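You operate a simulated robot arm through the tools that you are given. There is no shell and no other tool. Be economical: measure what you need, move in short steps, check, and stop when the job is done.

Carry out the task below with a simulated robot arm. There is one attempt and no reset: what you move stays moved.

TASK
Change the press over to the punch size on the card.
Fine: free the lock, old punch into the stand's empty hole, new punch down in the ram, lock it; no stroke; the third punch stays in its hole.

Only the result counts: the job must be done as asked and must still hold three seconds after the hand-in. Knocking over, shifting, dropping, spilling or breaking anything else fails it.

THE ROBOT
A 5-joint arm with a two-finger parallel gripper, fixed in place. Base frame: the origin is at the foot of the arm, x ahead of it, y to its left, z up; the work surface is at about z = 0.008. Readings come in m, degrees, newtons and seconds.
With the tool pointing down near the work surface it reaches from about 0.26 to 0.6 m from the base axis. Its first joint turns from -66.0 to 66.0 degrees. The tool tilts only in the upright plane through the base axis and itself; it spins freely about its own axis. Payload 1.57 kg.
The tool frame sits at the grasp point between the pads (the TCP): z along the fingers, y along the line on which they close. The tips reach 0.03 m beyond it. Largest opening 0.08 m; finger width 0.017, thickness 0.012; the body of the gripper, 0.04 by 0.082 m, starts 0.08 m behind the TCP.
Orientation is told as [roll, pitch, yaw] about the base's x, y, z axes, in that order, counted from this pose: with the fingers straight down and closing along the base's y, the tool's x points along the base's -x, its y along +y and its z along -z.

THE INTERFACE
- The arm moves only by the tool send_rows. Its argument "rows" is a list of rows, each a list of 3 entries, a list of its own where there are three numbers: the closure in counts, from 0 (fully open) to 255 (shut), then the shift along the base's x, y, z in cm, then the turn, a rotation vector about the base's x, y, z in degrees. In form: [[gripper, [x, y, z], [rx, ry, rz]], ...]. A call has 1 to 12 rows; each row is the pose to reach, as a shift and turn from the pose commanded when the call began. Rows are played at 5 a second. More than 0.05 m and 8.6 degrees between two rows, or a gripper value outside its range, and nothing of the call is played. A pose out of reach is approached as far as the arm can. The call stops where the force on the tool passes 40 N (or 10 N more than at its start, if that is more) or the arm is blocked; 0.2 s more then pass. The fingers move at their own pace (about 0.153 m/s each) and stop on an object; they squeeze with about 37 N. The grip force told is the motor's: it shows also when the fingers shut on nothing. Time passes only in rows, and 0.2 s behind the last, so rows that repeat a pose let the fingers close. The reply holds the time, the measured pose of the TCP, the force on the tool along the base axes, the opening and the grip force, in the units named above and with some noise, and new pictures: "pictures" is both (left out), scene, wrist or none.
- Cameras (640 x 400 px; columns grow to the right, rows downward): "scene" is fixed at [0.0662, 0.4321, 0.5311]; the picture's right is [-0.31, -0.95, 0.00], its down [-0.49, 0.16, -0.85] and it looks along [0.81, -0.26, -0.52] (base axes); focal length 286 px, centre (320, 200). "wrist" rides on the gripper at [-0.032, 0, -0.078] in the tool frame; the picture's right is [0.00, -1.00, 0.00], its down [0.97, 0.00, -0.24] and it looks along [0.24, 0.00, 0.97] (tool axes); focal length 218 px, centre (320, 200). There is no depth. A picture from a camera that has moved, and an enlarged one, comes with that camera's place and axes in the base frame and with its lens.
- inspect(camera, box): a new picture of the part [left, top, right, bottom] of that camera's present view, enlarged. It takes no simulated time.
- sign_off(): hands the job in; it is judged then, once.

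Work in short steps. Places have to be worked out from the pictures, the camera data and where the tool is seen: move nearer, look again, correct. Check each grasp and each placing, and mend what went wrong. You have 120 turns and 150 pictures in all, those below and enlarged ones among them. Open the gripper and draw the arm clear of the work before you hand the job in, unless the task says otherwise; then end with one line.

The tools are called after "Request:" by a JSON object that holds its "name" and its "arguments". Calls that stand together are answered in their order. send_rows: Moves the arm, as the interface text tells. Its arguments: {"type":"object","properties":{"rows":{"type":"array","items":{"type":"array"}},"pictures":{"type":"string","enum":["both","scene","wrist","none"]}},"required":["rows"]} The other tools are called the same way: inspect (camera, box) takes an enlarged picture of a part of a camera's view; sign_off () hands the job in.

At the start:

```text
time: 0.0
eef_pos: [0.2627, 0.3058, 0.4012]
ee_rot: [0.0, 0.1, 0.0]
contact_force: [0.5, -0.7, -0.1]
grip_width: 0.0803
grip_force: 0.1
```

scene: 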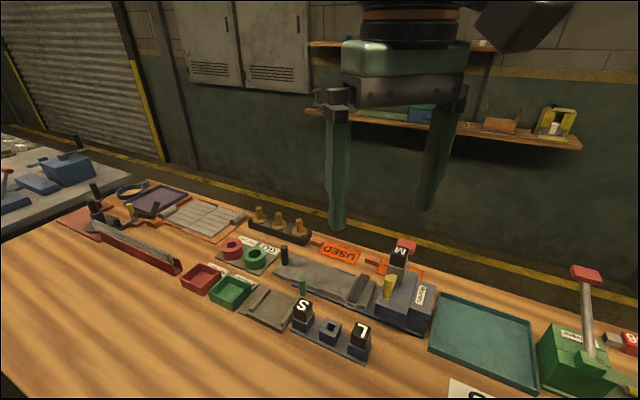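
wrist: 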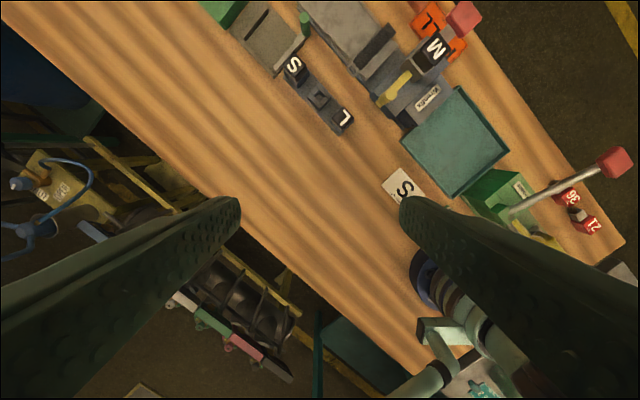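

I see a press holding the M punch, a stand with S and L and an empty middle hole, and a card that seems to say S. I'll enlarge these parts.

Request:
{"name": "inspect", "arguments": {"camera": "scene", "box": [270, 220, 450, 370]}}

Request:
{"name": "inspect", "arguments": {"camera": "wrist", "box": [260, 0, 500, 210]}}

```text
2.67 times, centred on (360, 295) of scene
camera zoom: at [0.0662, 0.4321, 0.5311], right [-0.31, -0.95, 0.0], down [-0.49, 0.16, -0.85], along [0.81, -0.26, -0.52], focal length 763 px, centre (213, -53)
```

zoom: 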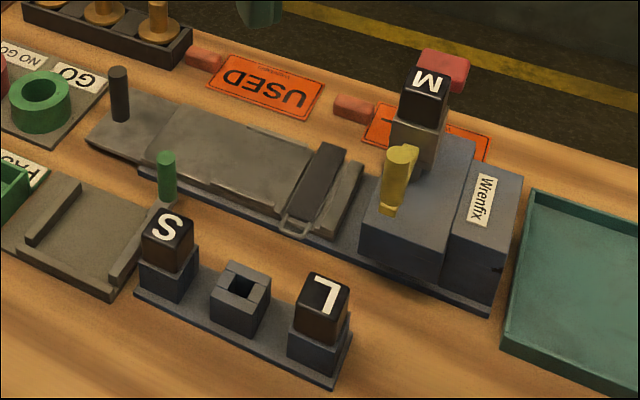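

```text
1.90 times, centred on (380, 105) of wrist
camera zoom: at [0.2944, 0.3072, 0.478], right [0.0, -1.0, 0.0], down [-0.97, 0.0, 0.24], along [-0.24, 0.0, -0.97], focal length 416 px, centre (206, 381)
```

zoom: 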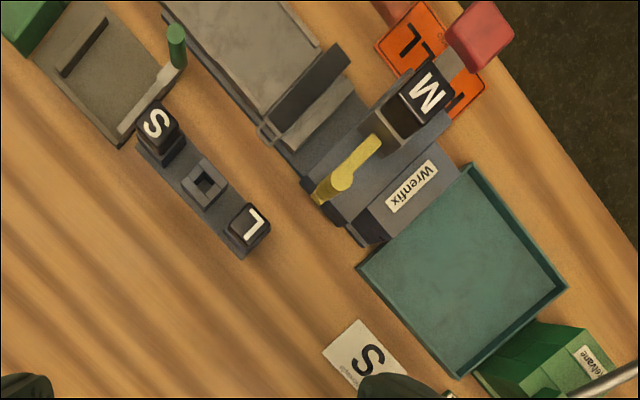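

M top is at about [0.41,0.16,0.17], S at [0.43,0.35,0.07] and L at [0.34,0.27,0.07]. I'll move over for a better view of the card, the lock and the press.

Request:
{"name": "send_rows", "arguments": {"rows": [[0, [0, -4, 0], [0, 0, 0]], [0, [0, -8, 0], [0, 0, 0]], [0, [0, -11, 0], [0, 0, 0]], [0, [0, -14, 0], [0, 0, 0]]]}}

```text
time: 1.0
eef_pos: [0.2605, 0.1647, 0.4023]
ee_rot: [0.0, 0.0, 0.1]
contact_force: [0.5, 0.4, -0.9]
grip_width: 0.0802
grip_force: 0.0
camera wrist: at [0.2926, 0.1662, 0.4789], right [0.0, -1.0, 0.0], down [-0.97, 0.0, 0.24], along [-0.24, 0.0, -0.97], focal length 218 px, centre (320, 200)
```

scene: 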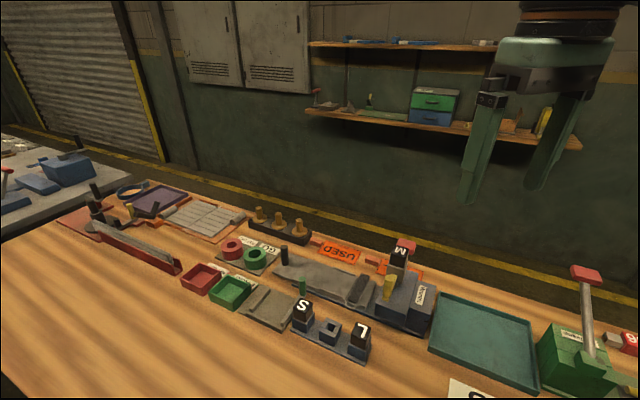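
wrist: 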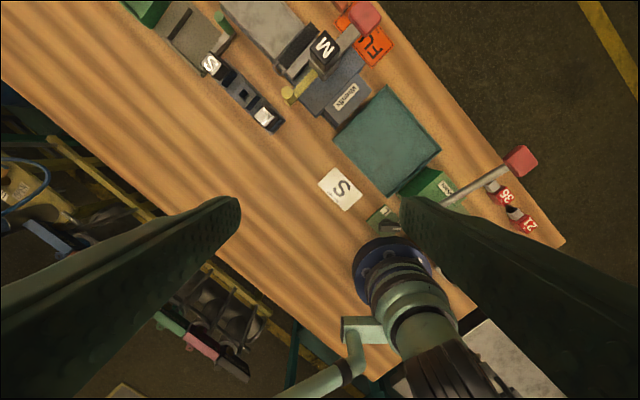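

Request:
{"name": "inspect", "arguments": {"camera": "wrist", "box": [190, 0, 390, 130]}}

Request:
{"name": "inspect", "arguments": {"camera": "wrist", "box": [310, 160, 370, 220]}}

Request:
{"name": "inspect", "arguments": {"camera": "scene", "box": [345, 230, 445, 340]}}

```text
3.08 times, centred on (290, 65) of wrist
camera zoom: at [0.2926, 0.1662, 0.4789], right [0.0, -1.0, 0.0], down [-0.97, 0.0, 0.24], along [-0.24, 0.0, -0.97], focal length 672 px, centre (412, 615)
```

zoom: 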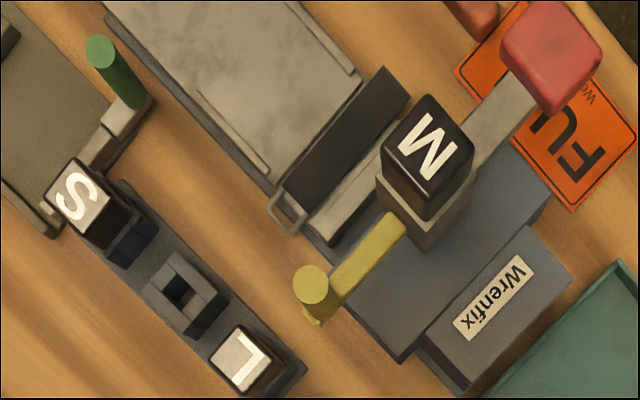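

```text
6.67 times, centred on (340, 190) of wrist
camera zoom: at [0.2926, 0.1662, 0.4789], right [0.0, -1.0, 0.0], down [-0.97, 0.0, 0.24], along [-0.24, 0.0, -0.97], focal length 1455 px, centre (187, 267)
```

zoom: 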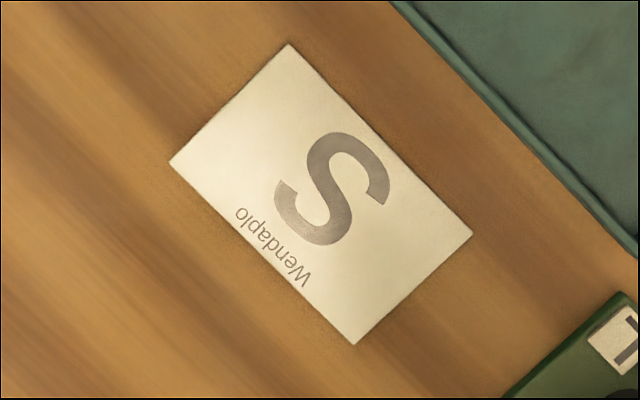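

```text
3.64 times, centred on (395, 285) of scene
camera zoom: at [0.0662, 0.4321, 0.5311], right [-0.31, -0.95, 0.0], down [-0.49, 0.16, -0.85], along [0.81, -0.26, -0.52], focal length 1041 px, centre (47, -109)
```

zoom: 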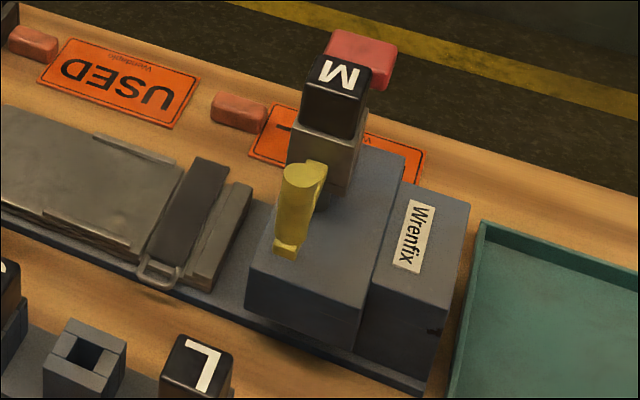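

The card reads S. I want a closer look at the yellow lock lever to understand its pivot.

Request:
{"name": "send_rows", "arguments": {"rows": [[0, [1, 1, -4], [0, 0, 0]], [0, [2, 2, -8], [0, 0, 0]], [0, [2.5, 3, -12], [0, 0, 0]], [0, [2.5, 3, -15], [0, 0, 0]]]}}

```text
time: 2.0
eef_pos: [0.2858, 0.1983, 0.2516]
ee_rot: [0.0, 0.0, -0.1]
contact_force: [0.0, 0.4, -0.3]
grip_width: 0.0802
grip_force: 0.0
camera wrist: at [0.3173, 0.1988, 0.3281], right [0.0, -1.0, 0.0], down [-0.97, 0.0, 0.24], along [-0.24, 0.0, -0.97], focal length 218 px, centre (320, 200)
```

scene: 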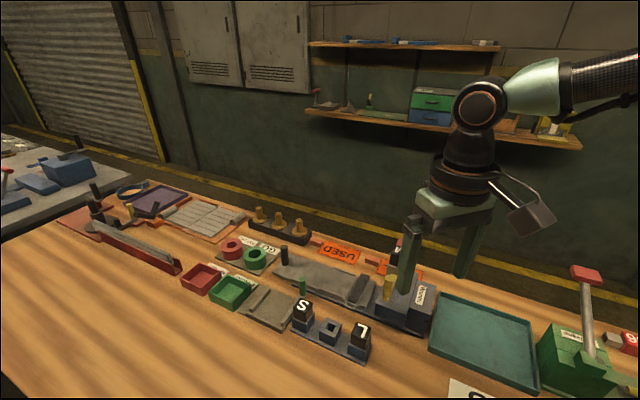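
wrist: 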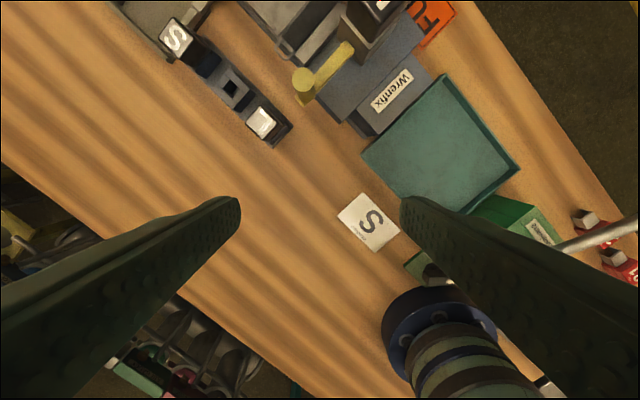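

I'll tilt the tool outward to look at the press from the front at a lower angle.

Request:
{"name": "send_rows", "arguments": {"rows": [[0, [0, 0, 0], [4.3, -6.2, 0]], [0, [0, 0, 0], [8.5, -12.3, 0]], [0, [0, 0, 0], [12.8, -18.5, 0]], [0, [0, 0, 0], [17, -24.7, 0]], [0, [0, 0, -2], [20, -29, 0]]], "pictures": "wrist"}}

```text
time: 3.2
eef_pos: [0.2875, 0.1976, 0.2311]
ee_rot: [21.9, -28.4, -5.7]
contact_force: [0.8, 1.1, -0.7]
grip_width: 0.08
grip_force: 0.3
camera wrist: at [0.278, 0.17, 0.309], right [0.09, -0.94, -0.33], down [-0.96, 0.01, -0.27], along [0.25, 0.34, -0.91], focal length 218 px, centre (320, 200)
```

wrist: 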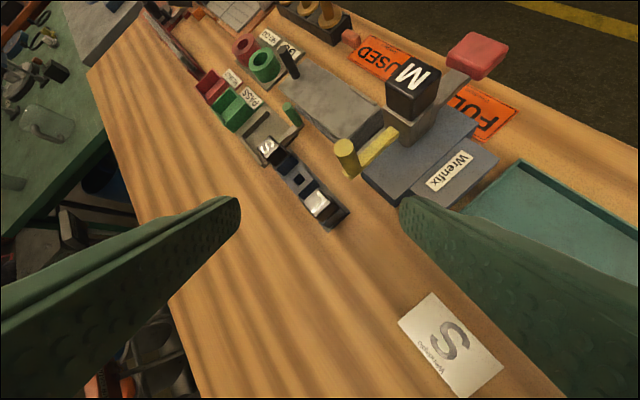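

Request:
{"name": "inspect", "arguments": {"camera": "wrist", "box": [320, 20, 520, 220]}}

Request:
{"name": "inspect", "arguments": {"camera": "wrist", "box": [240, 120, 360, 240]}}

```text
2.00 times, centred on (420, 120) of wrist
camera zoom: at [0.278, 0.17, 0.309], right [0.09, -0.94, -0.33], down [-0.96, 0.01, -0.27], along [0.25, 0.34, -0.91], focal length 436 px, centre (120, 360)
```

zoom: 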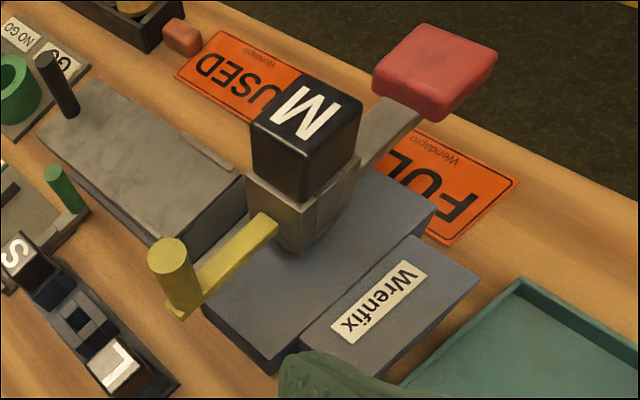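

```text
3.33 times, centred on (300, 180) of wrist
camera zoom: at [0.278, 0.17, 0.309], right [0.09, -0.94, -0.33], down [-0.96, 0.01, -0.27], along [0.25, 0.34, -0.91], focal length 728 px, centre (387, 267)
```

zoom: 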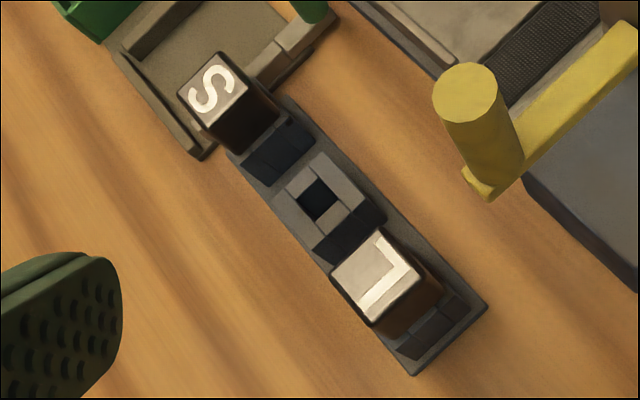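

The lever arm sticks out of the ram's front face, with an upright post at its end: post about (0.362, 0.211), z 0.11–0.163. I go back to vertical and raise the tool.

Request:
{"name": "send_rows", "arguments": {"rows": [[0, [0, 0, 1], [-4, 5.8, 0]], [0, [0, 0, 2], [-8, 11.6, 0]], [0, [0, 0, 3], [-12, 17.4, 0]], [0, [0, 0, 4], [-16, 23.2, 0]], [0, [0, 0, 5], [-20, 29, 0]]], "pictures": "none"}}

Request:
{"name": "send_rows", "arguments": {"rows": [[0, [0, 0, 0], [0, 0, -8]], [0, [1, 0, 0], [0, 0, -16]], [0, [2, 0, 0], [0, 0, -24]], [0, [3, 0.5, 0], [0, 0, -32]], [0, [4, 1, 0], [0, 0, -40]], [0, [4, 1, 0], [0, 0, -45]]]}}

```text
time: 4.4
eef_pos: [0.288, 0.1969, 0.2811]
ee_rot: [-0.1, 0.0, -0.1]
contact_force: [0.2, -0.9, -0.8]
grip_width: 0.0798
grip_force: 0.1
```

```text
time: 5.8
eef_pos: [0.3274, 0.2061, 0.2816]
ee_rot: [0.0, 0.0, -45.3]
contact_force: [0.1, 0.7, 0.0]
grip_width: 0.0801
grip_force: 0.0
camera wrist: at [0.3504, 0.1849, 0.3578], right [-0.71, -0.7, 0.0], down [-0.68, 0.69, 0.24], along [-0.17, 0.17, -0.97], focal length 218 px, centre (320, 200)
```

scene: 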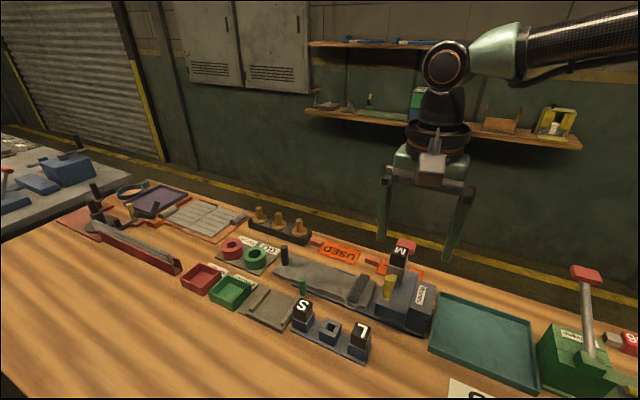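
wrist: 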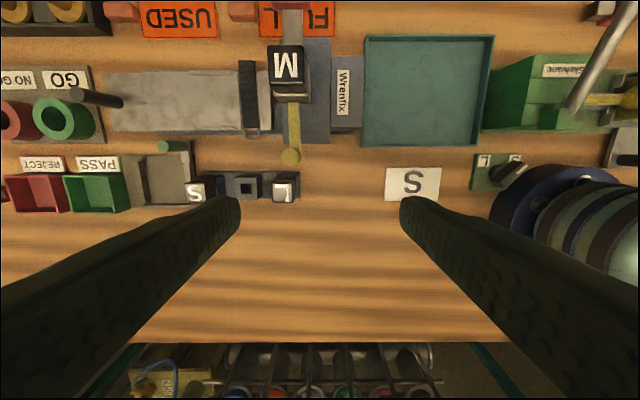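

The view is now aligned with the bench. I'll zoom in for measuring.

Request:
{"name": "inspect", "arguments": {"camera": "wrist", "box": [180, 30, 380, 210]}}

Request:
{"name": "inspect", "arguments": {"camera": "wrist", "box": [460, 40, 640, 200]}}

```text
2.22 times, centred on (280, 120) of wrist
camera zoom: at [0.3504, 0.1849, 0.3578], right [-0.71, -0.7, 0.0], down [-0.68, 0.69, 0.24], along [-0.17, 0.17, -0.97], focal length 485 px, centre (409, 378)
```

zoom: 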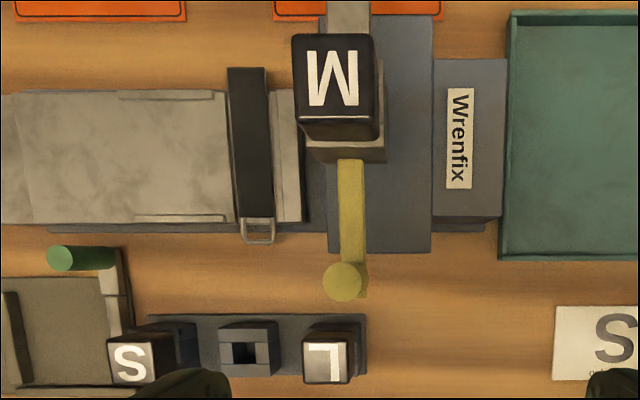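

```text
2.50 times, centred on (550, 120) of wrist
camera zoom: at [0.3504, 0.1849, 0.3578], right [-0.71, -0.7, 0.0], down [-0.68, 0.69, 0.24], along [-0.17, 0.17, -0.97], focal length 546 px, centre (-255, 400)
```

zoom: 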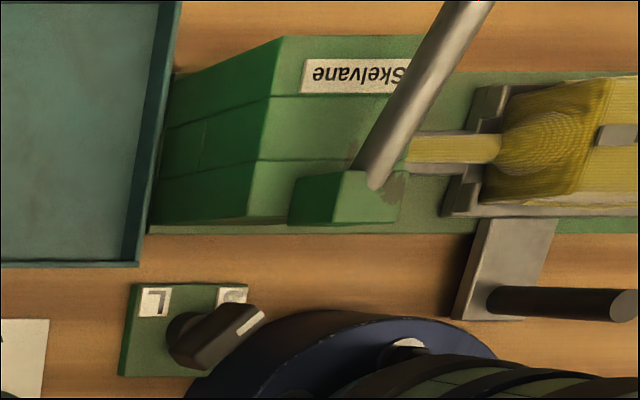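

Post measured at (0.362, 0.210) and M at (0.412, 0.160), with the arm pointing straight to the front. I lower half-open fingers astride the post, without touching it.

Request:
{"name": "send_rows", "arguments": {"rows": [[80, [2, 0.3, -3], [0, 0, 0]], [80, [3.5, 0.4, -6], [0, 0, 0]], [80, [3.5, 0.4, -9], [0, 0, 0]], [80, [3.5, 0.4, -12], [0, 0, 0]]]}}

```text
time: 6.8
eef_pos: [0.3622, 0.211, 0.161]
ee_rot: [0.1, 0.1, -45.0]
contact_force: [-0.1, 0.0, -0.8]
grip_width: 0.0549
grip_force: 0.0
camera wrist: at [0.3849, 0.1888, 0.2392], right [-0.71, -0.71, 0.0], down [-0.69, 0.69, 0.24], along [-0.17, 0.17, -0.97], focal length 218 px, centre (320, 200)
```

scene: 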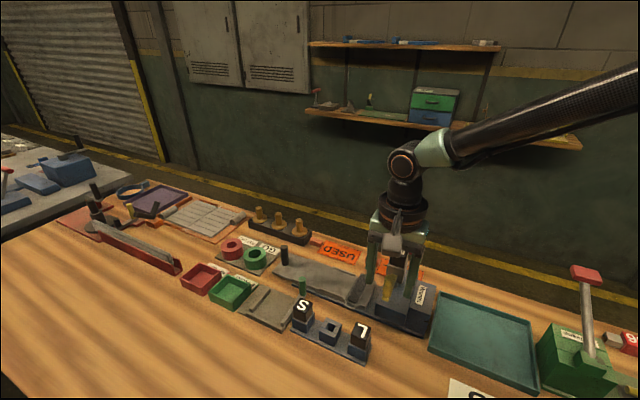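
wrist: 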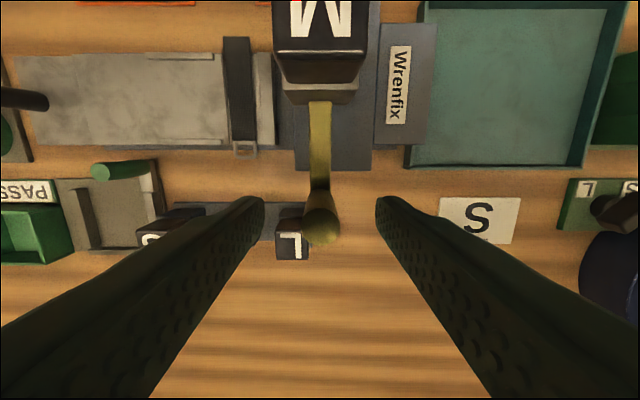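

The post is centred between the fingers. I test a gentle push to picture right (R = [-0.71,-0.71]) in small steps, watching the force.

Request:
{"name": "send_rows", "arguments": {"rows": [[80, [-0.7, -0.7, 0], [0, 0, 0]], [80, [-1.2, -1.2, 0], [0, 0, 0]], [80, [-1.4, -1.4, 0], [0, 0, 0]], [80, [-1.55, -1.55, 0], [0, 0, 0]], [80, [-1.7, -1.7, 0], [0, 0, 0]]], "pictures": "wrist"}}

```text
time: 8.0
eef_pos: [0.3446, 0.1935, 0.1601]
ee_rot: [0.2, -0.2, -45.0]
contact_force: [4.6, 8.9, -0.8]
grip_width: 0.0624
grip_force: 4.3
camera wrist: at [0.3677, 0.1721, 0.2384], right [-0.71, -0.71, 0.0], down [-0.69, 0.69, 0.24], along [-0.17, 0.17, -0.97], focal length 218 px, centre (320, 200)
```

wrist: 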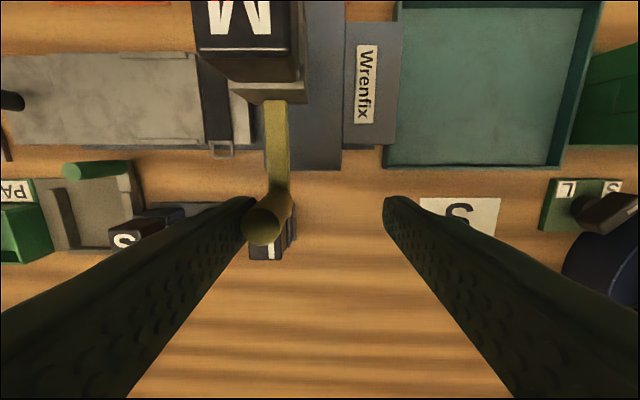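

Resistance of about 10 N with the finger yielding, and no clear motion. I back off and try the other way for comparison.

Request:
{"name": "send_rows", "arguments": {"rows": [[80, [0.8, 0.8, 0], [0, 0, 0]], [80, [1.7, 1.7, 0], [0, 0, 0]], [80, [2.4, 2.4, 0], [0, 0, 0]], [80, [2.9, 2.9, 0], [0, 0, 0]], [80, [3.2, 3.2, 0], [0, 0, 0]], [80, [3.4, 3.4, 0], [0, 0, 0]]], "pictures": "wrist"}}

```text
time: 9.4
eef_pos: [0.3797, 0.2275, 0.1616]
ee_rot: [0.0, 0.0, -45.1]
contact_force: [-0.6, 0.0, -0.1]
grip_width: 0.0557
grip_force: 0.4
camera wrist: at [0.4025, 0.2058, 0.2379], right [-0.71, -0.71, 0.0], down [-0.69, 0.69, 0.24], along [-0.17, 0.17, -0.97], focal length 218 px, centre (320, 200)
```

wrist: 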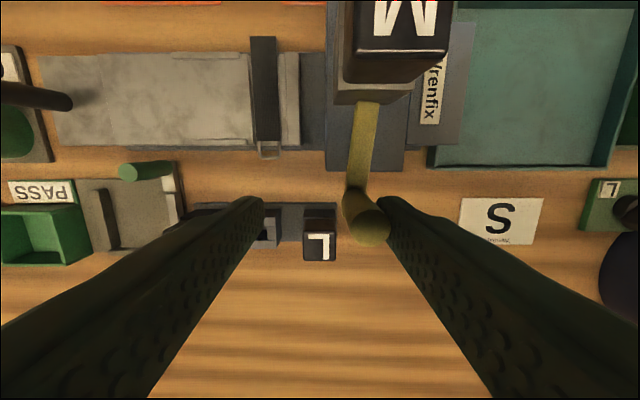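

The lever moves freely this way (force ~0). I continue in small steps along the arc.

Request:
{"name": "send_rows", "arguments": {"rows": [[80, [0.35, 0.35, 0], [0, 0, 0]], [80, [0.7, 0.7, 0], [0, 0, 0]], [80, [1.1, 1.0, 0], [0, 0, 0]], [80, [1.5, 1.3, 0], [0, 0, 0]]], "pictures": "both"}}

```text
time: 10.4
eef_pos: [0.3957, 0.2417, 0.1604]
ee_rot: [0.0, 0.0, -45.1]
contact_force: [-0.6, -0.5, 0.1]
grip_width: 0.0556
grip_force: 0.2
camera wrist: at [0.4167, 0.2186, 0.238], right [-0.71, -0.71, 0.0], down [-0.69, 0.69, 0.24], along [-0.17, 0.17, -0.97], focal length 218 px, centre (320, 200)
```

scene: 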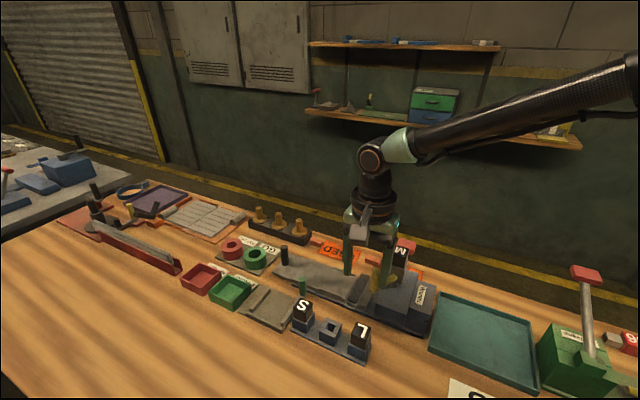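
wrist: 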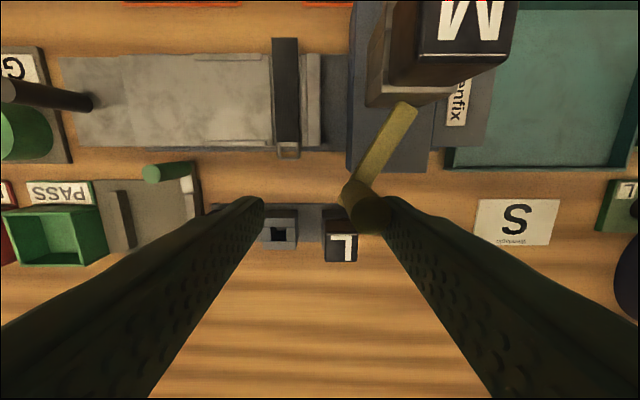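

The lever has swung about 30° about a pivot at the ram's front face. I continue the arc, turning the tool with it.

Request:
{"name": "send_rows", "arguments": {"rows": [[80, [1.0, -0.7, 0], [0, 0, -7.5]], [80, [2.1, -1.5, 0], [0, 0, -15]], [80, [2.7, -1.9, 0], [0, 0, -22]], [80, [3.3, -2.4, 0], [0, 0, -30]]], "pictures": "both"}}

```text
time: 11.4
eef_pos: [0.4286, 0.2157, 0.1621]
ee_rot: [0.0, 0.0, -75.1]
contact_force: [0.3, -0.1, 0.0]
grip_width: 0.0548
grip_force: 0.1
camera wrist: at [0.4361, 0.1857, 0.2391], right [-0.97, -0.26, 0.0], down [-0.25, 0.94, 0.24], along [-0.06, 0.23, -0.97], focal length 218 px, centre (320, 200)
```

scene: 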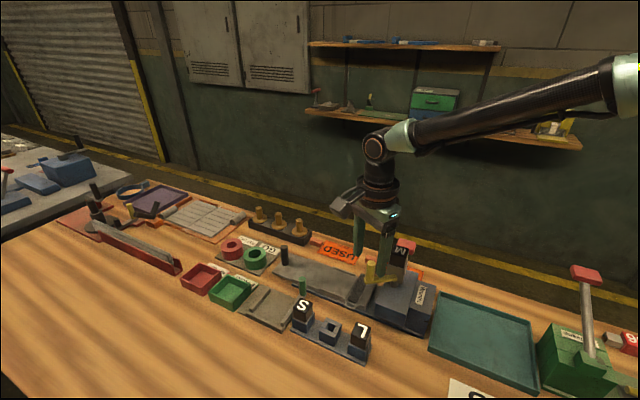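
wrist: 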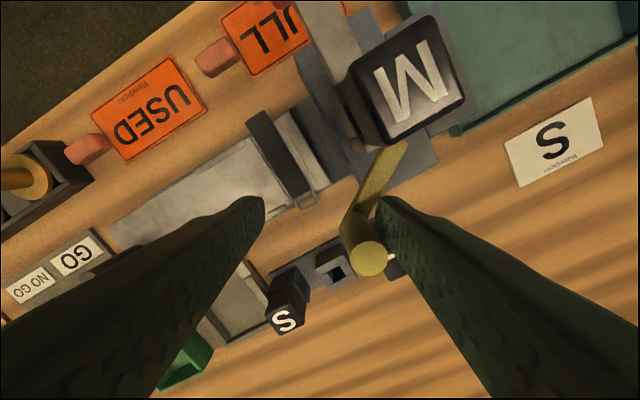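

Lever around 55–60°. I continue the arc toward 90°, watching force.

Request:
{"name": "send_rows", "arguments": {"rows": [[80, [0.5, -0.5, 0], [0, 0, -7.5]], [80, [1.0, -1.0, 0], [0, 0, -15]], [80, [1.4, -1.5, 0], [0, 0, -22]], [80, [1.8, -2.0, 0], [0, 0, -30]]], "pictures": "both"}}

```text
time: 12.4
eef_pos: [0.4472, 0.1968, 0.1611]
ee_rot: [0.1, 0.0, -105.1]
contact_force: [0.6, -0.2, -0.5]
grip_width: 0.055
grip_force: 0.1
camera wrist: at [0.438, 0.1661, 0.2377], right [-0.97, 0.26, 0.0], down [0.25, 0.94, 0.24], along [0.06, 0.23, -0.97], focal length 218 px, centre (320, 200)
```

scene: 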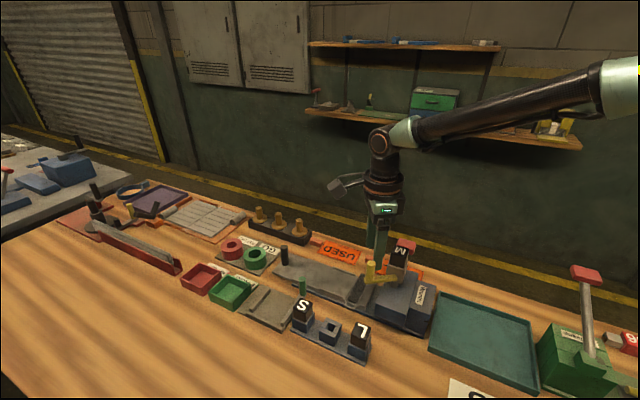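
wrist: 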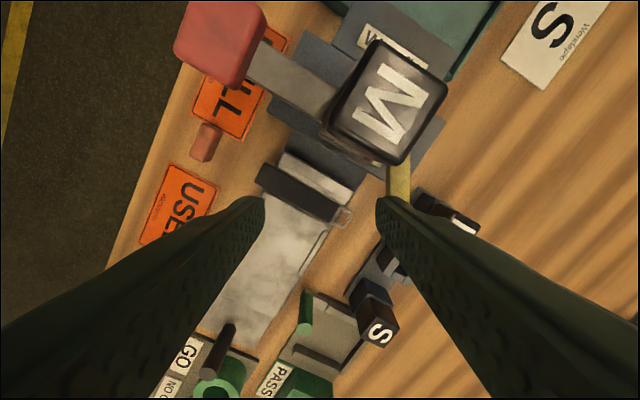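

The knob is hidden in the wrist view; I zoom the scene view to see where lever and finger are.

Request:
{"name": "inspect", "arguments": {"camera": "scene", "box": [330, 190, 440, 320]}}

Request:
{"name": "inspect", "arguments": {"camera": "wrist", "box": [310, 120, 470, 260]}}

```text
3.08 times, centred on (385, 255) of scene
camera zoom: at [0.0662, 0.4321, 0.5311], right [-0.31, -0.95, 0.0], down [-0.49, 0.16, -0.85], along [0.81, -0.26, -0.52], focal length 881 px, centre (120, 31)
```

zoom: 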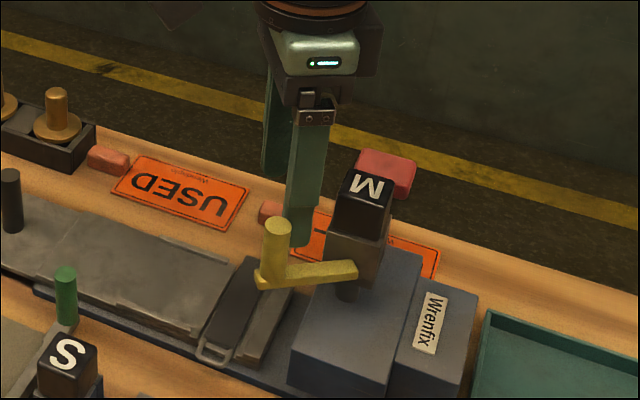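

```text
2.86 times, centred on (390, 190) of wrist
camera zoom: at [0.438, 0.1661, 0.2377], right [-0.97, 0.26, 0.0], down [0.25, 0.94, 0.24], along [0.06, 0.23, -0.97], focal length 624 px, centre (120, 229)
```

zoom: 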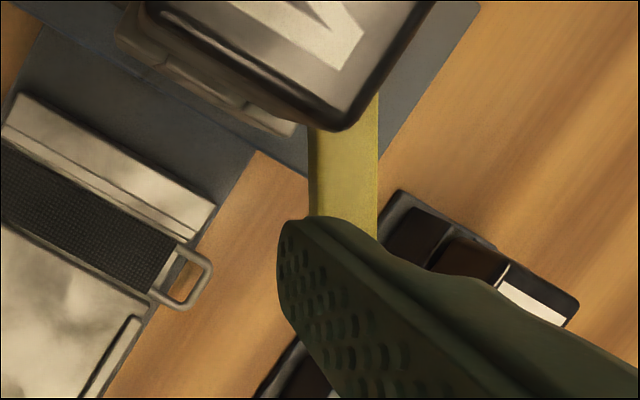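

The finger slipped inside past the post; the lever stands at about 60° (post ≈(0.403,0.226), pivot ≈(0.391,0.184)). I lift out, close the fingers and go to the trailing side of the post to push it on.

Request:
{"name": "send_rows", "arguments": {"rows": [[80, [0, 0, 2.5], [0, 0, 0]], [80, [0, 0, 5], [0, 0, 0]], [255, [-3.6, 2.2, 5], [0, 0, 0]], [255, [-7.4, 3.9, 5], [0, 0, 0]], [255, [-7.4, 3.9, 2.5], [0, 0, 0]], [255, [-7.4, 3.9, 0], [0, 0, 0]]], "pictures": "both"}}

```text
time: 13.8
eef_pos: [0.3709, 0.2377, 0.1617]
ee_rot: [0.0, -0.1, -105.0]
contact_force: [0.0, -0.4, -0.7]
grip_width: 0.0
grip_force: 21.2
camera wrist: at [0.3632, 0.2064, 0.2385], right [-0.97, 0.26, 0.0], down [0.25, 0.94, 0.24], along [0.06, 0.23, -0.97], focal length 218 px, centre (320, 200)
```

scene: 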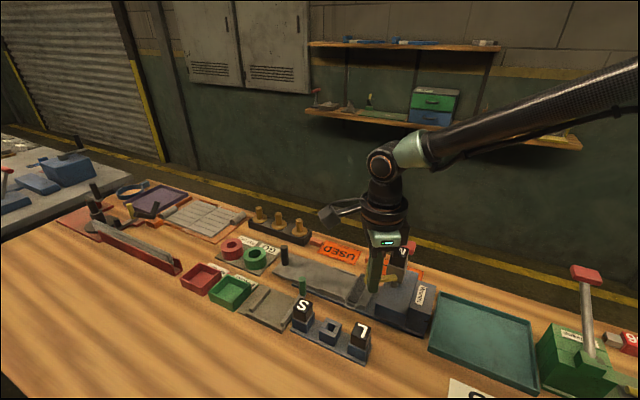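
wrist: 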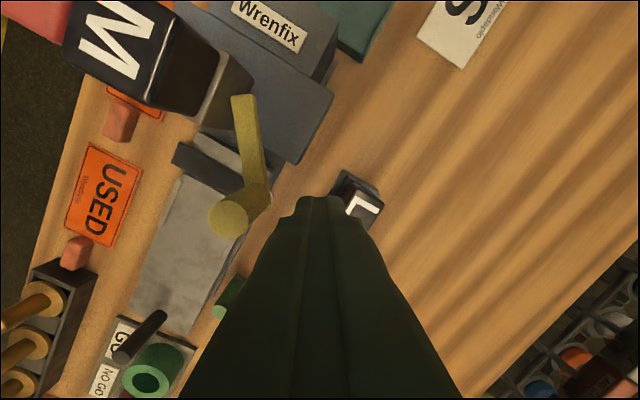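

I push the post on along the arc with the closed fingers, turning with it.

Request:
{"name": "send_rows", "arguments": {"rows": [[255, [0.5, -0.7, 0], [0, 0, 0]], [255, [1.2, -0.7, 0], [0, 0, 0]], [255, [1.9, -0.7, 0], [0, 0, -7.5]], [255, [2.5, -0.7, 0], [0, 0, -15]], [255, [3.1, -0.8, 0], [0, 0, -22]], [255, [3.7, -1.0, 0], [0, 0, -30]]], "pictures": "both"}}

```text
time: 14.9
eef_pos: [0.3899, 0.2305, 0.1591]
ee_rot: [-0.6, -1.0, -119.7]
contact_force: [-10.5, 7.0, 0.9]
grip_width: 0.0
grip_force: 21.2
stopped in row 5: the force on the tool passed its limit (the readings are from after the stop); the commanded pose is now the measured one
camera wrist: at [0.3746, 0.2044, 0.2367], right [-0.87, 0.5, 0.01], down [0.48, 0.85, 0.22], along [0.1, 0.2, -0.97], focal length 218 px, centre (320, 200)
```

scene: 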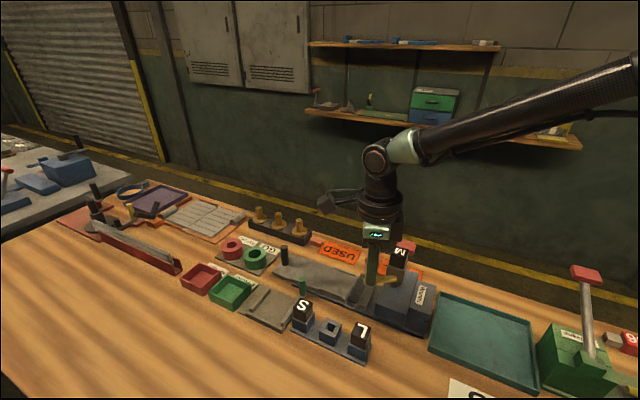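
wrist: 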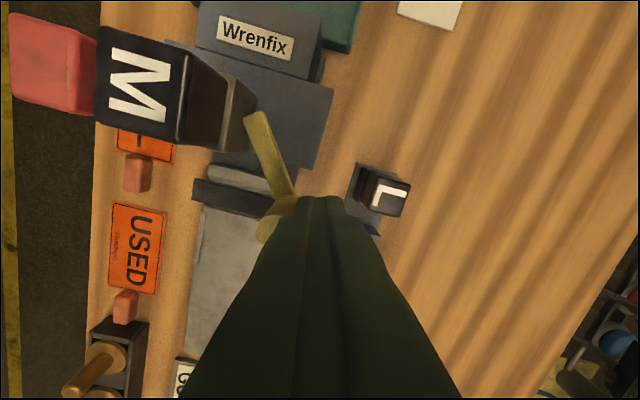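

The lever hit its stop at about 60°, so the lock is free. I back off and rise, turning back to yaw −45° to look at M.

Request:
{"name": "send_rows", "arguments": {"rows": [[255, [-1, 0.6, 0], [0, 0, 0]], [255, [-1, 0.6, 4], [0, 0, 8]], [255, [-1, 0.6, 8], [0, 0, 16]], [120, [-1, 0, 10], [0, 0, 24]], [0, [-1, -1, 10], [0, 0, 32]], [0, [-1, -2, 10], [0, 0, 40]], [0, [-1, -3, 10], [0, 0, 48]], [0, [-1, -3, 10], [0, 0, 56]], [0, [-1, -3, 10], [0, 0, 64]], [0, [-1, -3, 10], [0, 0, 72]], [0, [-1, -3, 10], [0, 0, 75]]], "pictures": "both"}}

Request:
{"name": "inspect", "arguments": {"camera": "scene", "box": [370, 225, 430, 300]}}

Request:
{"name": "inspect", "arguments": {"camera": "wrist", "box": [200, 20, 380, 210]}}

```text
time: 17.3
eef_pos: [0.3812, 0.2, 0.2605]
ee_rot: [-0.2, 0.1, -44.7]
contact_force: [0.8, -0.2, 0.2]
grip_width: 0.0802
grip_force: 0.0
camera wrist: at [0.4035, 0.1786, 0.3367], right [-0.7, -0.71, 0.0], down [-0.69, 0.68, 0.24], along [-0.17, 0.17, -0.97], focal length 218 px, centre (320, 200)
```

scene: 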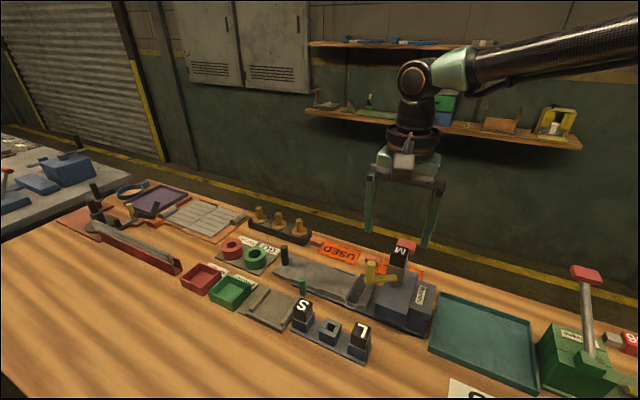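
wrist: 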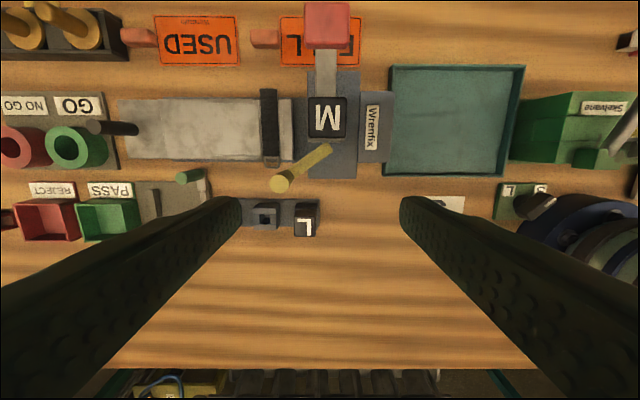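

```text
5.33 times, centred on (400, 262) of scene
camera zoom: at [0.0662, 0.4321, 0.5311], right [-0.31, -0.95, 0.0], down [-0.49, 0.16, -0.85], along [0.81, -0.26, -0.52], focal length 1527 px, centre (-107, -133)
```

zoom: 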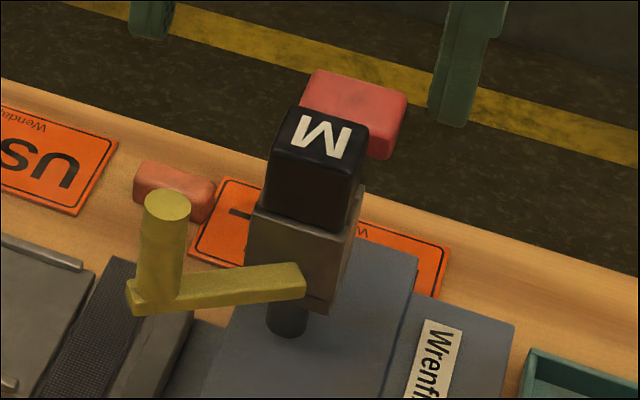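

```text
2.11 times, centred on (290, 115) of wrist
camera zoom: at [0.4035, 0.1786, 0.3367], right [-0.7, -0.71, 0.0], down [-0.69, 0.68, 0.24], along [-0.17, 0.17, -0.97], focal length 460 px, centre (383, 379)
```

zoom: 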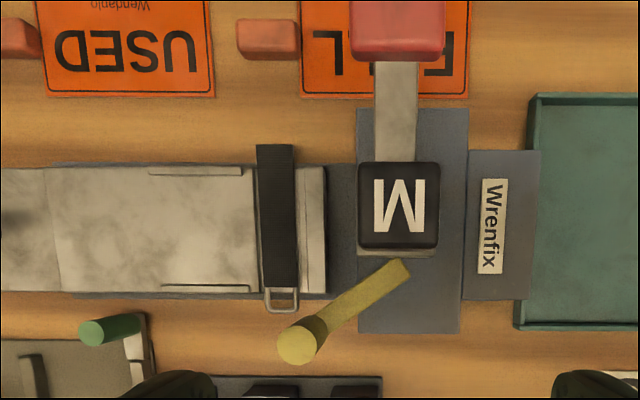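

The lever is against its stop. M centre is about (0.4135,0.1595) with its head spanning z 0.142–0.168, and the ram collar is slightly wider. I go above M with open fingers and look before descending.

Request:
{"name": "send_rows", "arguments": {"rows": [[0, [1.6, -2, -1], [0, 0, 0]], [0, [3.2, -4.05, -2], [0, 0, 0]], [0, [3.2, -4.05, -4], [0, 0, 0]]], "pictures": "both"}}

```text
time: 18.1
eef_pos: [0.4111, 0.1598, 0.2189]
ee_rot: [-0.2, -0.1, -44.8]
contact_force: [-0.5, 0.4, 0.8]
grip_width: 0.0801
grip_force: 0.0
camera wrist: at [0.4347, 0.1372, 0.2961], right [-0.7, -0.71, 0.0], down [-0.69, 0.68, 0.24], along [-0.17, 0.17, -0.97], focal length 218 px, centre (320, 200)
```

scene: 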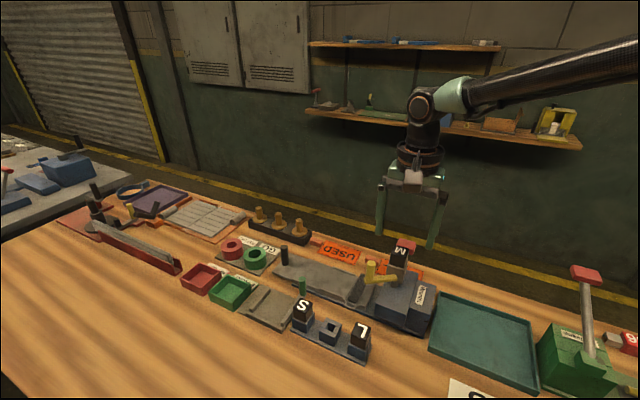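
wrist: 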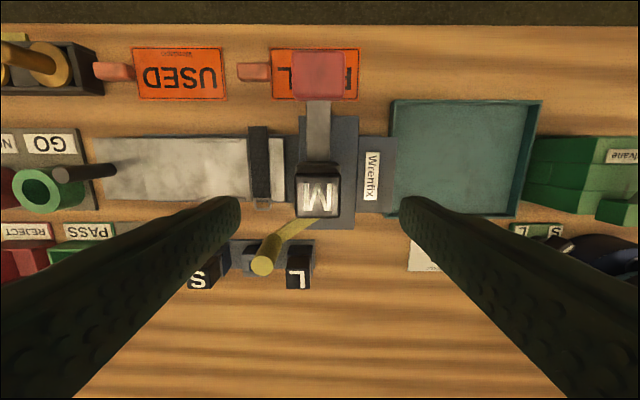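

M is centred laterally and sits ~3 mm behind. I adjust, descend so the tips reach z≈0.146, and close.

Request:
{"name": "send_rows", "arguments": {"rows": [[0, [0.2, -0.2, -2], [0, 0, -0.2]], [0, [0.2, -0.2, -4.2], [0, 0, -0.2]], [120, [0.2, -0.2, -4.2], [0, 0, -0.2]], [255, [0.2, -0.2, -4.2], [0, 0, -0.2]], [255, [0.2, -0.2, -4.2], [0, 0, -0.2]]], "pictures": "both"}}

```text
time: 19.3
eef_pos: [0.4136, 0.1572, 0.1776]
ee_rot: [0.0, 0.1, -45.0]
contact_force: [0.6, 0.9, 0.0]
grip_width: 0.0292
grip_force: 37.4
camera wrist: at [0.4358, 0.1357, 0.2537], right [-0.71, -0.71, 0.0], down [-0.69, 0.69, 0.24], along [-0.17, 0.17, -0.97], focal length 218 px, centre (320, 200)
```

scene: 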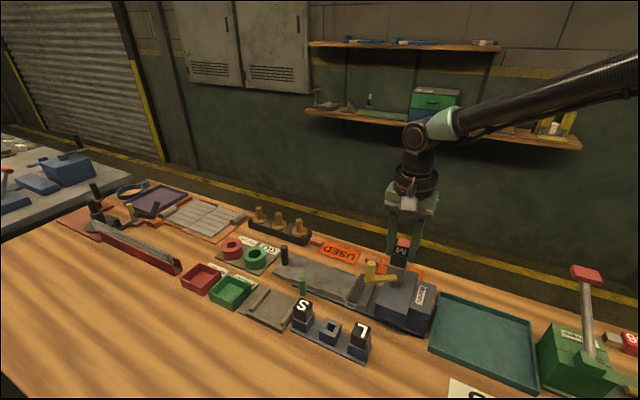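
wrist: 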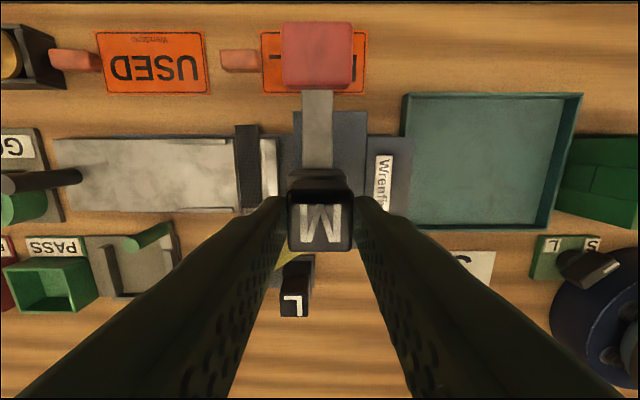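

Gripped at 0.029 m. I lift slowly straight up, watching the force.

Request:
{"name": "send_rows", "arguments": {"rows": [[255, [0, 0, 0.7], [0, 0, 0]], [255, [0, 0, 1.5], [0, 0, 0]], [255, [0, 0, 2.5], [0, 0, 0]], [255, [0, 0, 4], [0, 0, 0]], [255, [0, 0, 6], [0, 0, 0]], [255, [0, 0, 8], [0, 0, 0]]], "pictures": "both"}}

Request:
{"name": "inspect", "arguments": {"camera": "scene", "box": [350, 190, 450, 310]}}

```text
time: 20.7
eef_pos: [0.4149, 0.1563, 0.2588]
ee_rot: [-0.1, 0.0, -44.9]
contact_force: [-0.5, 0.5, -0.5]
grip_width: 0.0288
grip_force: 37.2
camera wrist: at [0.4364, 0.1353, 0.3345], right [-0.71, -0.71, 0.0], down [-0.69, 0.69, 0.24], along [-0.17, 0.17, -0.97], focal length 218 px, centre (320, 200)
```

scene: 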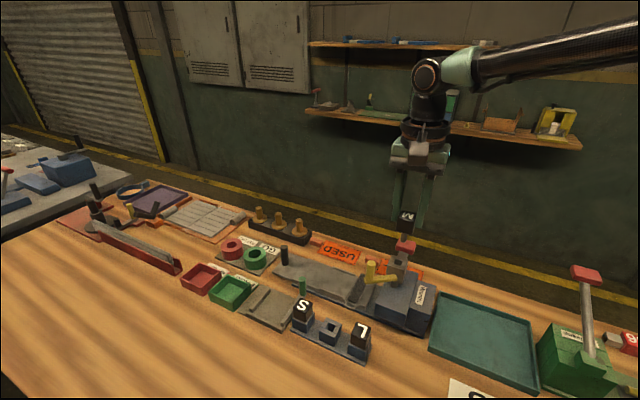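
wrist: 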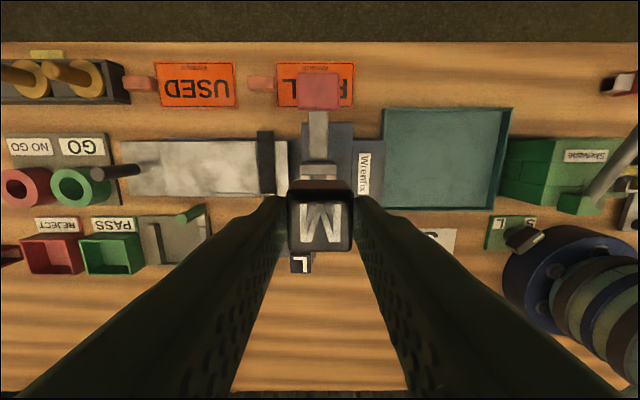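

```text
3.33 times, centred on (400, 250) of scene
camera zoom: at [0.0662, 0.4321, 0.5311], right [-0.31, -0.95, 0.0], down [-0.49, 0.16, -0.85], along [0.81, -0.26, -0.52], focal length 954 px, centre (53, 33)
```

zoom: 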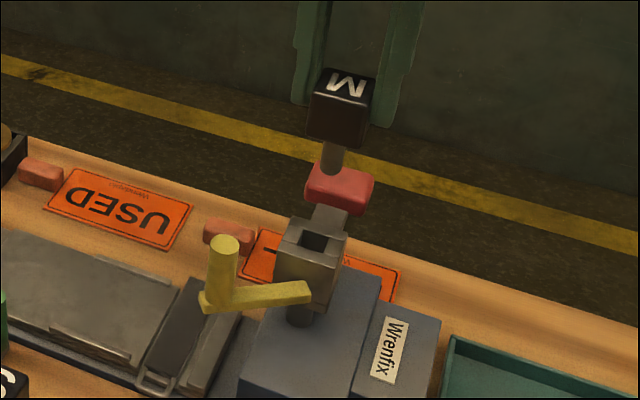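

M is out, and its shank shows below the head. I carry it high toward the stand, stopping with the camera straight above the empty hole to measure it.

Request:
{"name": "send_rows", "arguments": {"rows": [[255, [-1.2, 3.5, 0], [0, 0, 0]], [255, [-2.4, 7.2, 0], [0, 0, 0]], [255, [-3.6, 11, 0], [0, 0, 0]], [255, [-4.7, 14.5, 0], [0, 0, 0]], [255, [-5.4, 16.9, -2], [0, 0, 0]], [255, [-5.4, 16.9, -5], [0, 0, 0]], [255, [-5.4, 16.9, -5], [0, 0, 0]]], "pictures": "both"}}

Request:
{"name": "inspect", "arguments": {"camera": "wrist", "box": [230, 90, 410, 220]}}

```text
time: 22.3
eef_pos: [0.3607, 0.3257, 0.2078]
ee_rot: [-0.4, 0.0, -45.0]
contact_force: [0.1, -0.6, -0.3]
grip_width: 0.0288
grip_force: 37.0
camera wrist: at [0.3836, 0.3039, 0.2844], right [-0.71, -0.71, 0.01], down [-0.68, 0.69, 0.24], along [-0.17, 0.17, -0.97], focal length 218 px, centre (320, 200)
```

scene: 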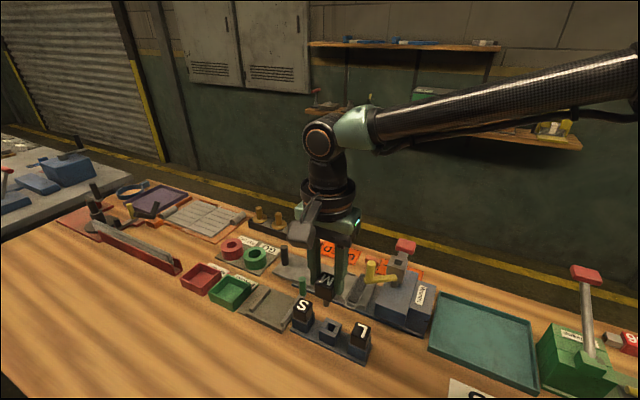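
wrist: 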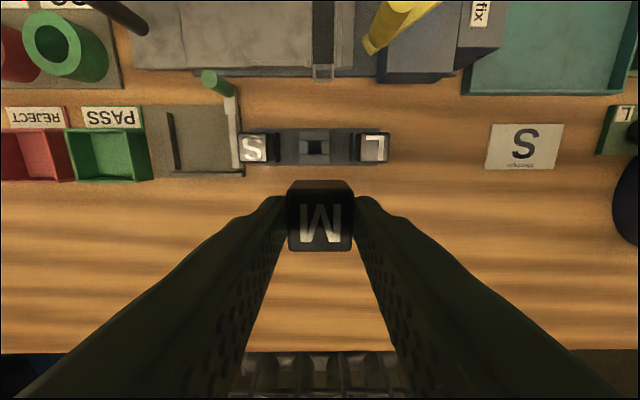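

```text
3.08 times, centred on (320, 155) of wrist
camera zoom: at [0.3836, 0.3039, 0.2844], right [-0.71, -0.71, 0.01], down [-0.68, 0.69, 0.24], along [-0.17, 0.17, -0.97], focal length 672 px, centre (320, 338)
```

zoom: 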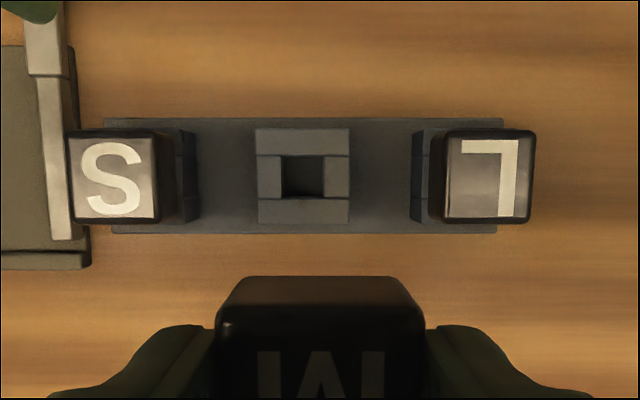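

The hole lies at about tool offset (−0.0306 F, 0.006 left), giving TCP ≈ (0.3866, 0.3083). I go there and down to z≈0.125, then check alignment from the scene camera.

Request:
{"name": "send_rows", "arguments": {"rows": [[255, [1.3, -0.9, -1], [0, 0, 0]], [255, [2.59, -1.74, -3], [0, 0, 0]], [255, [2.59, -1.74, -6], [0, 0, 0]], [255, [2.59, -1.74, -8.3], [0, 0, 0]], [255, [2.59, -1.74, -8.3], [0, 0, 0]]], "pictures": "both"}}

Request:
{"name": "inspect", "arguments": {"camera": "scene", "box": [285, 270, 385, 370]}}

```text
time: 23.5
eef_pos: [0.3877, 0.3099, 0.1249]
ee_rot: [-0.3, 0.1, -45.0]
contact_force: [0.9, -0.1, -1.8]
grip_width: 0.0288
grip_force: 36.9
camera wrist: at [0.4104, 0.2887, 0.2019], right [-0.71, -0.71, 0.01], down [-0.68, 0.69, 0.24], along [-0.17, 0.17, -0.97], focal length 218 px, centre (320, 200)
```

scene: 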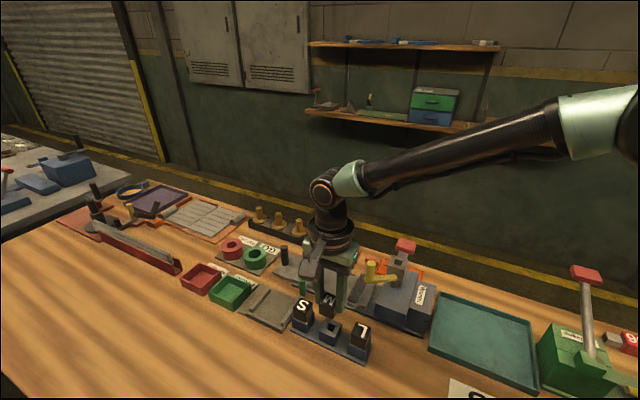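
wrist: 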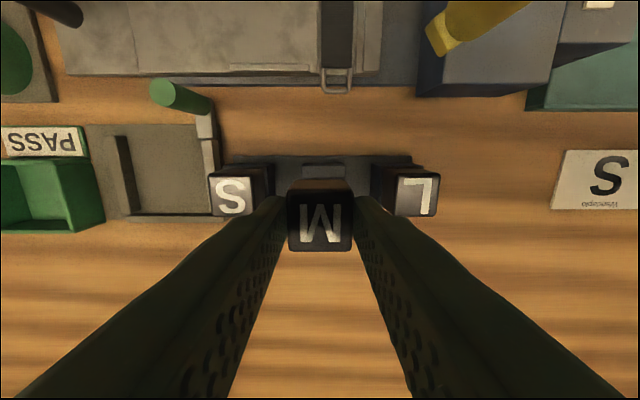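

```text
4.00 times, centred on (335, 320) of scene
camera zoom: at [0.0662, 0.4321, 0.5311], right [-0.31, -0.95, 0.0], down [-0.49, 0.16, -0.85], along [0.81, -0.26, -0.52], focal length 1145 px, centre (260, -280)
```

zoom: 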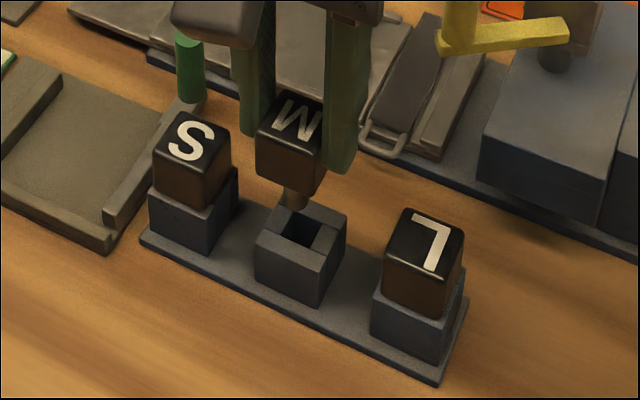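

The view suggests M is slightly left of centre between S and L (about 2 mm). I zoom in to measure it.

Request:
{"name": "inspect", "arguments": {"camera": "wrist", "box": [200, 140, 450, 260]}}

Request:
{"name": "inspect", "arguments": {"camera": "scene", "box": [315, 290, 365, 350]}}

```text
2.56 times, centred on (325, 200) of wrist
camera zoom: at [0.4104, 0.2887, 0.2019], right [-0.71, -0.71, 0.01], down [-0.68, 0.69, 0.24], along [-0.17, 0.17, -0.97], focal length 559 px, centre (307, 200)
```

zoom: 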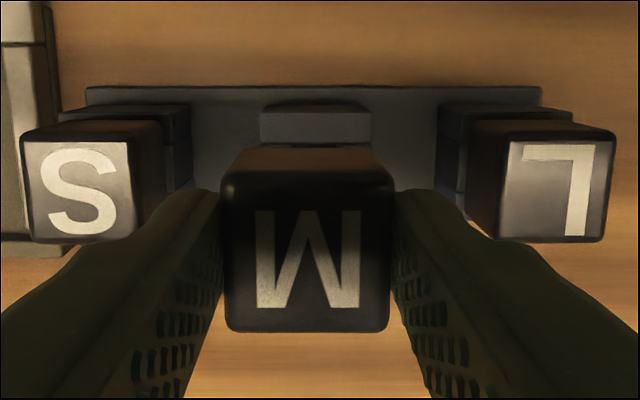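

```text
6.67 times, centred on (340, 320) of scene
camera zoom: at [0.0662, 0.4321, 0.5311], right [-0.31, -0.95, 0.0], down [-0.49, 0.16, -0.85], along [0.81, -0.26, -0.52], focal length 1908 px, centre (187, -600)
```

zoom: 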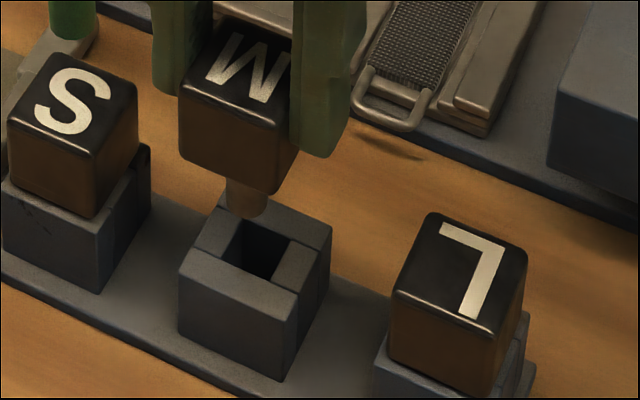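

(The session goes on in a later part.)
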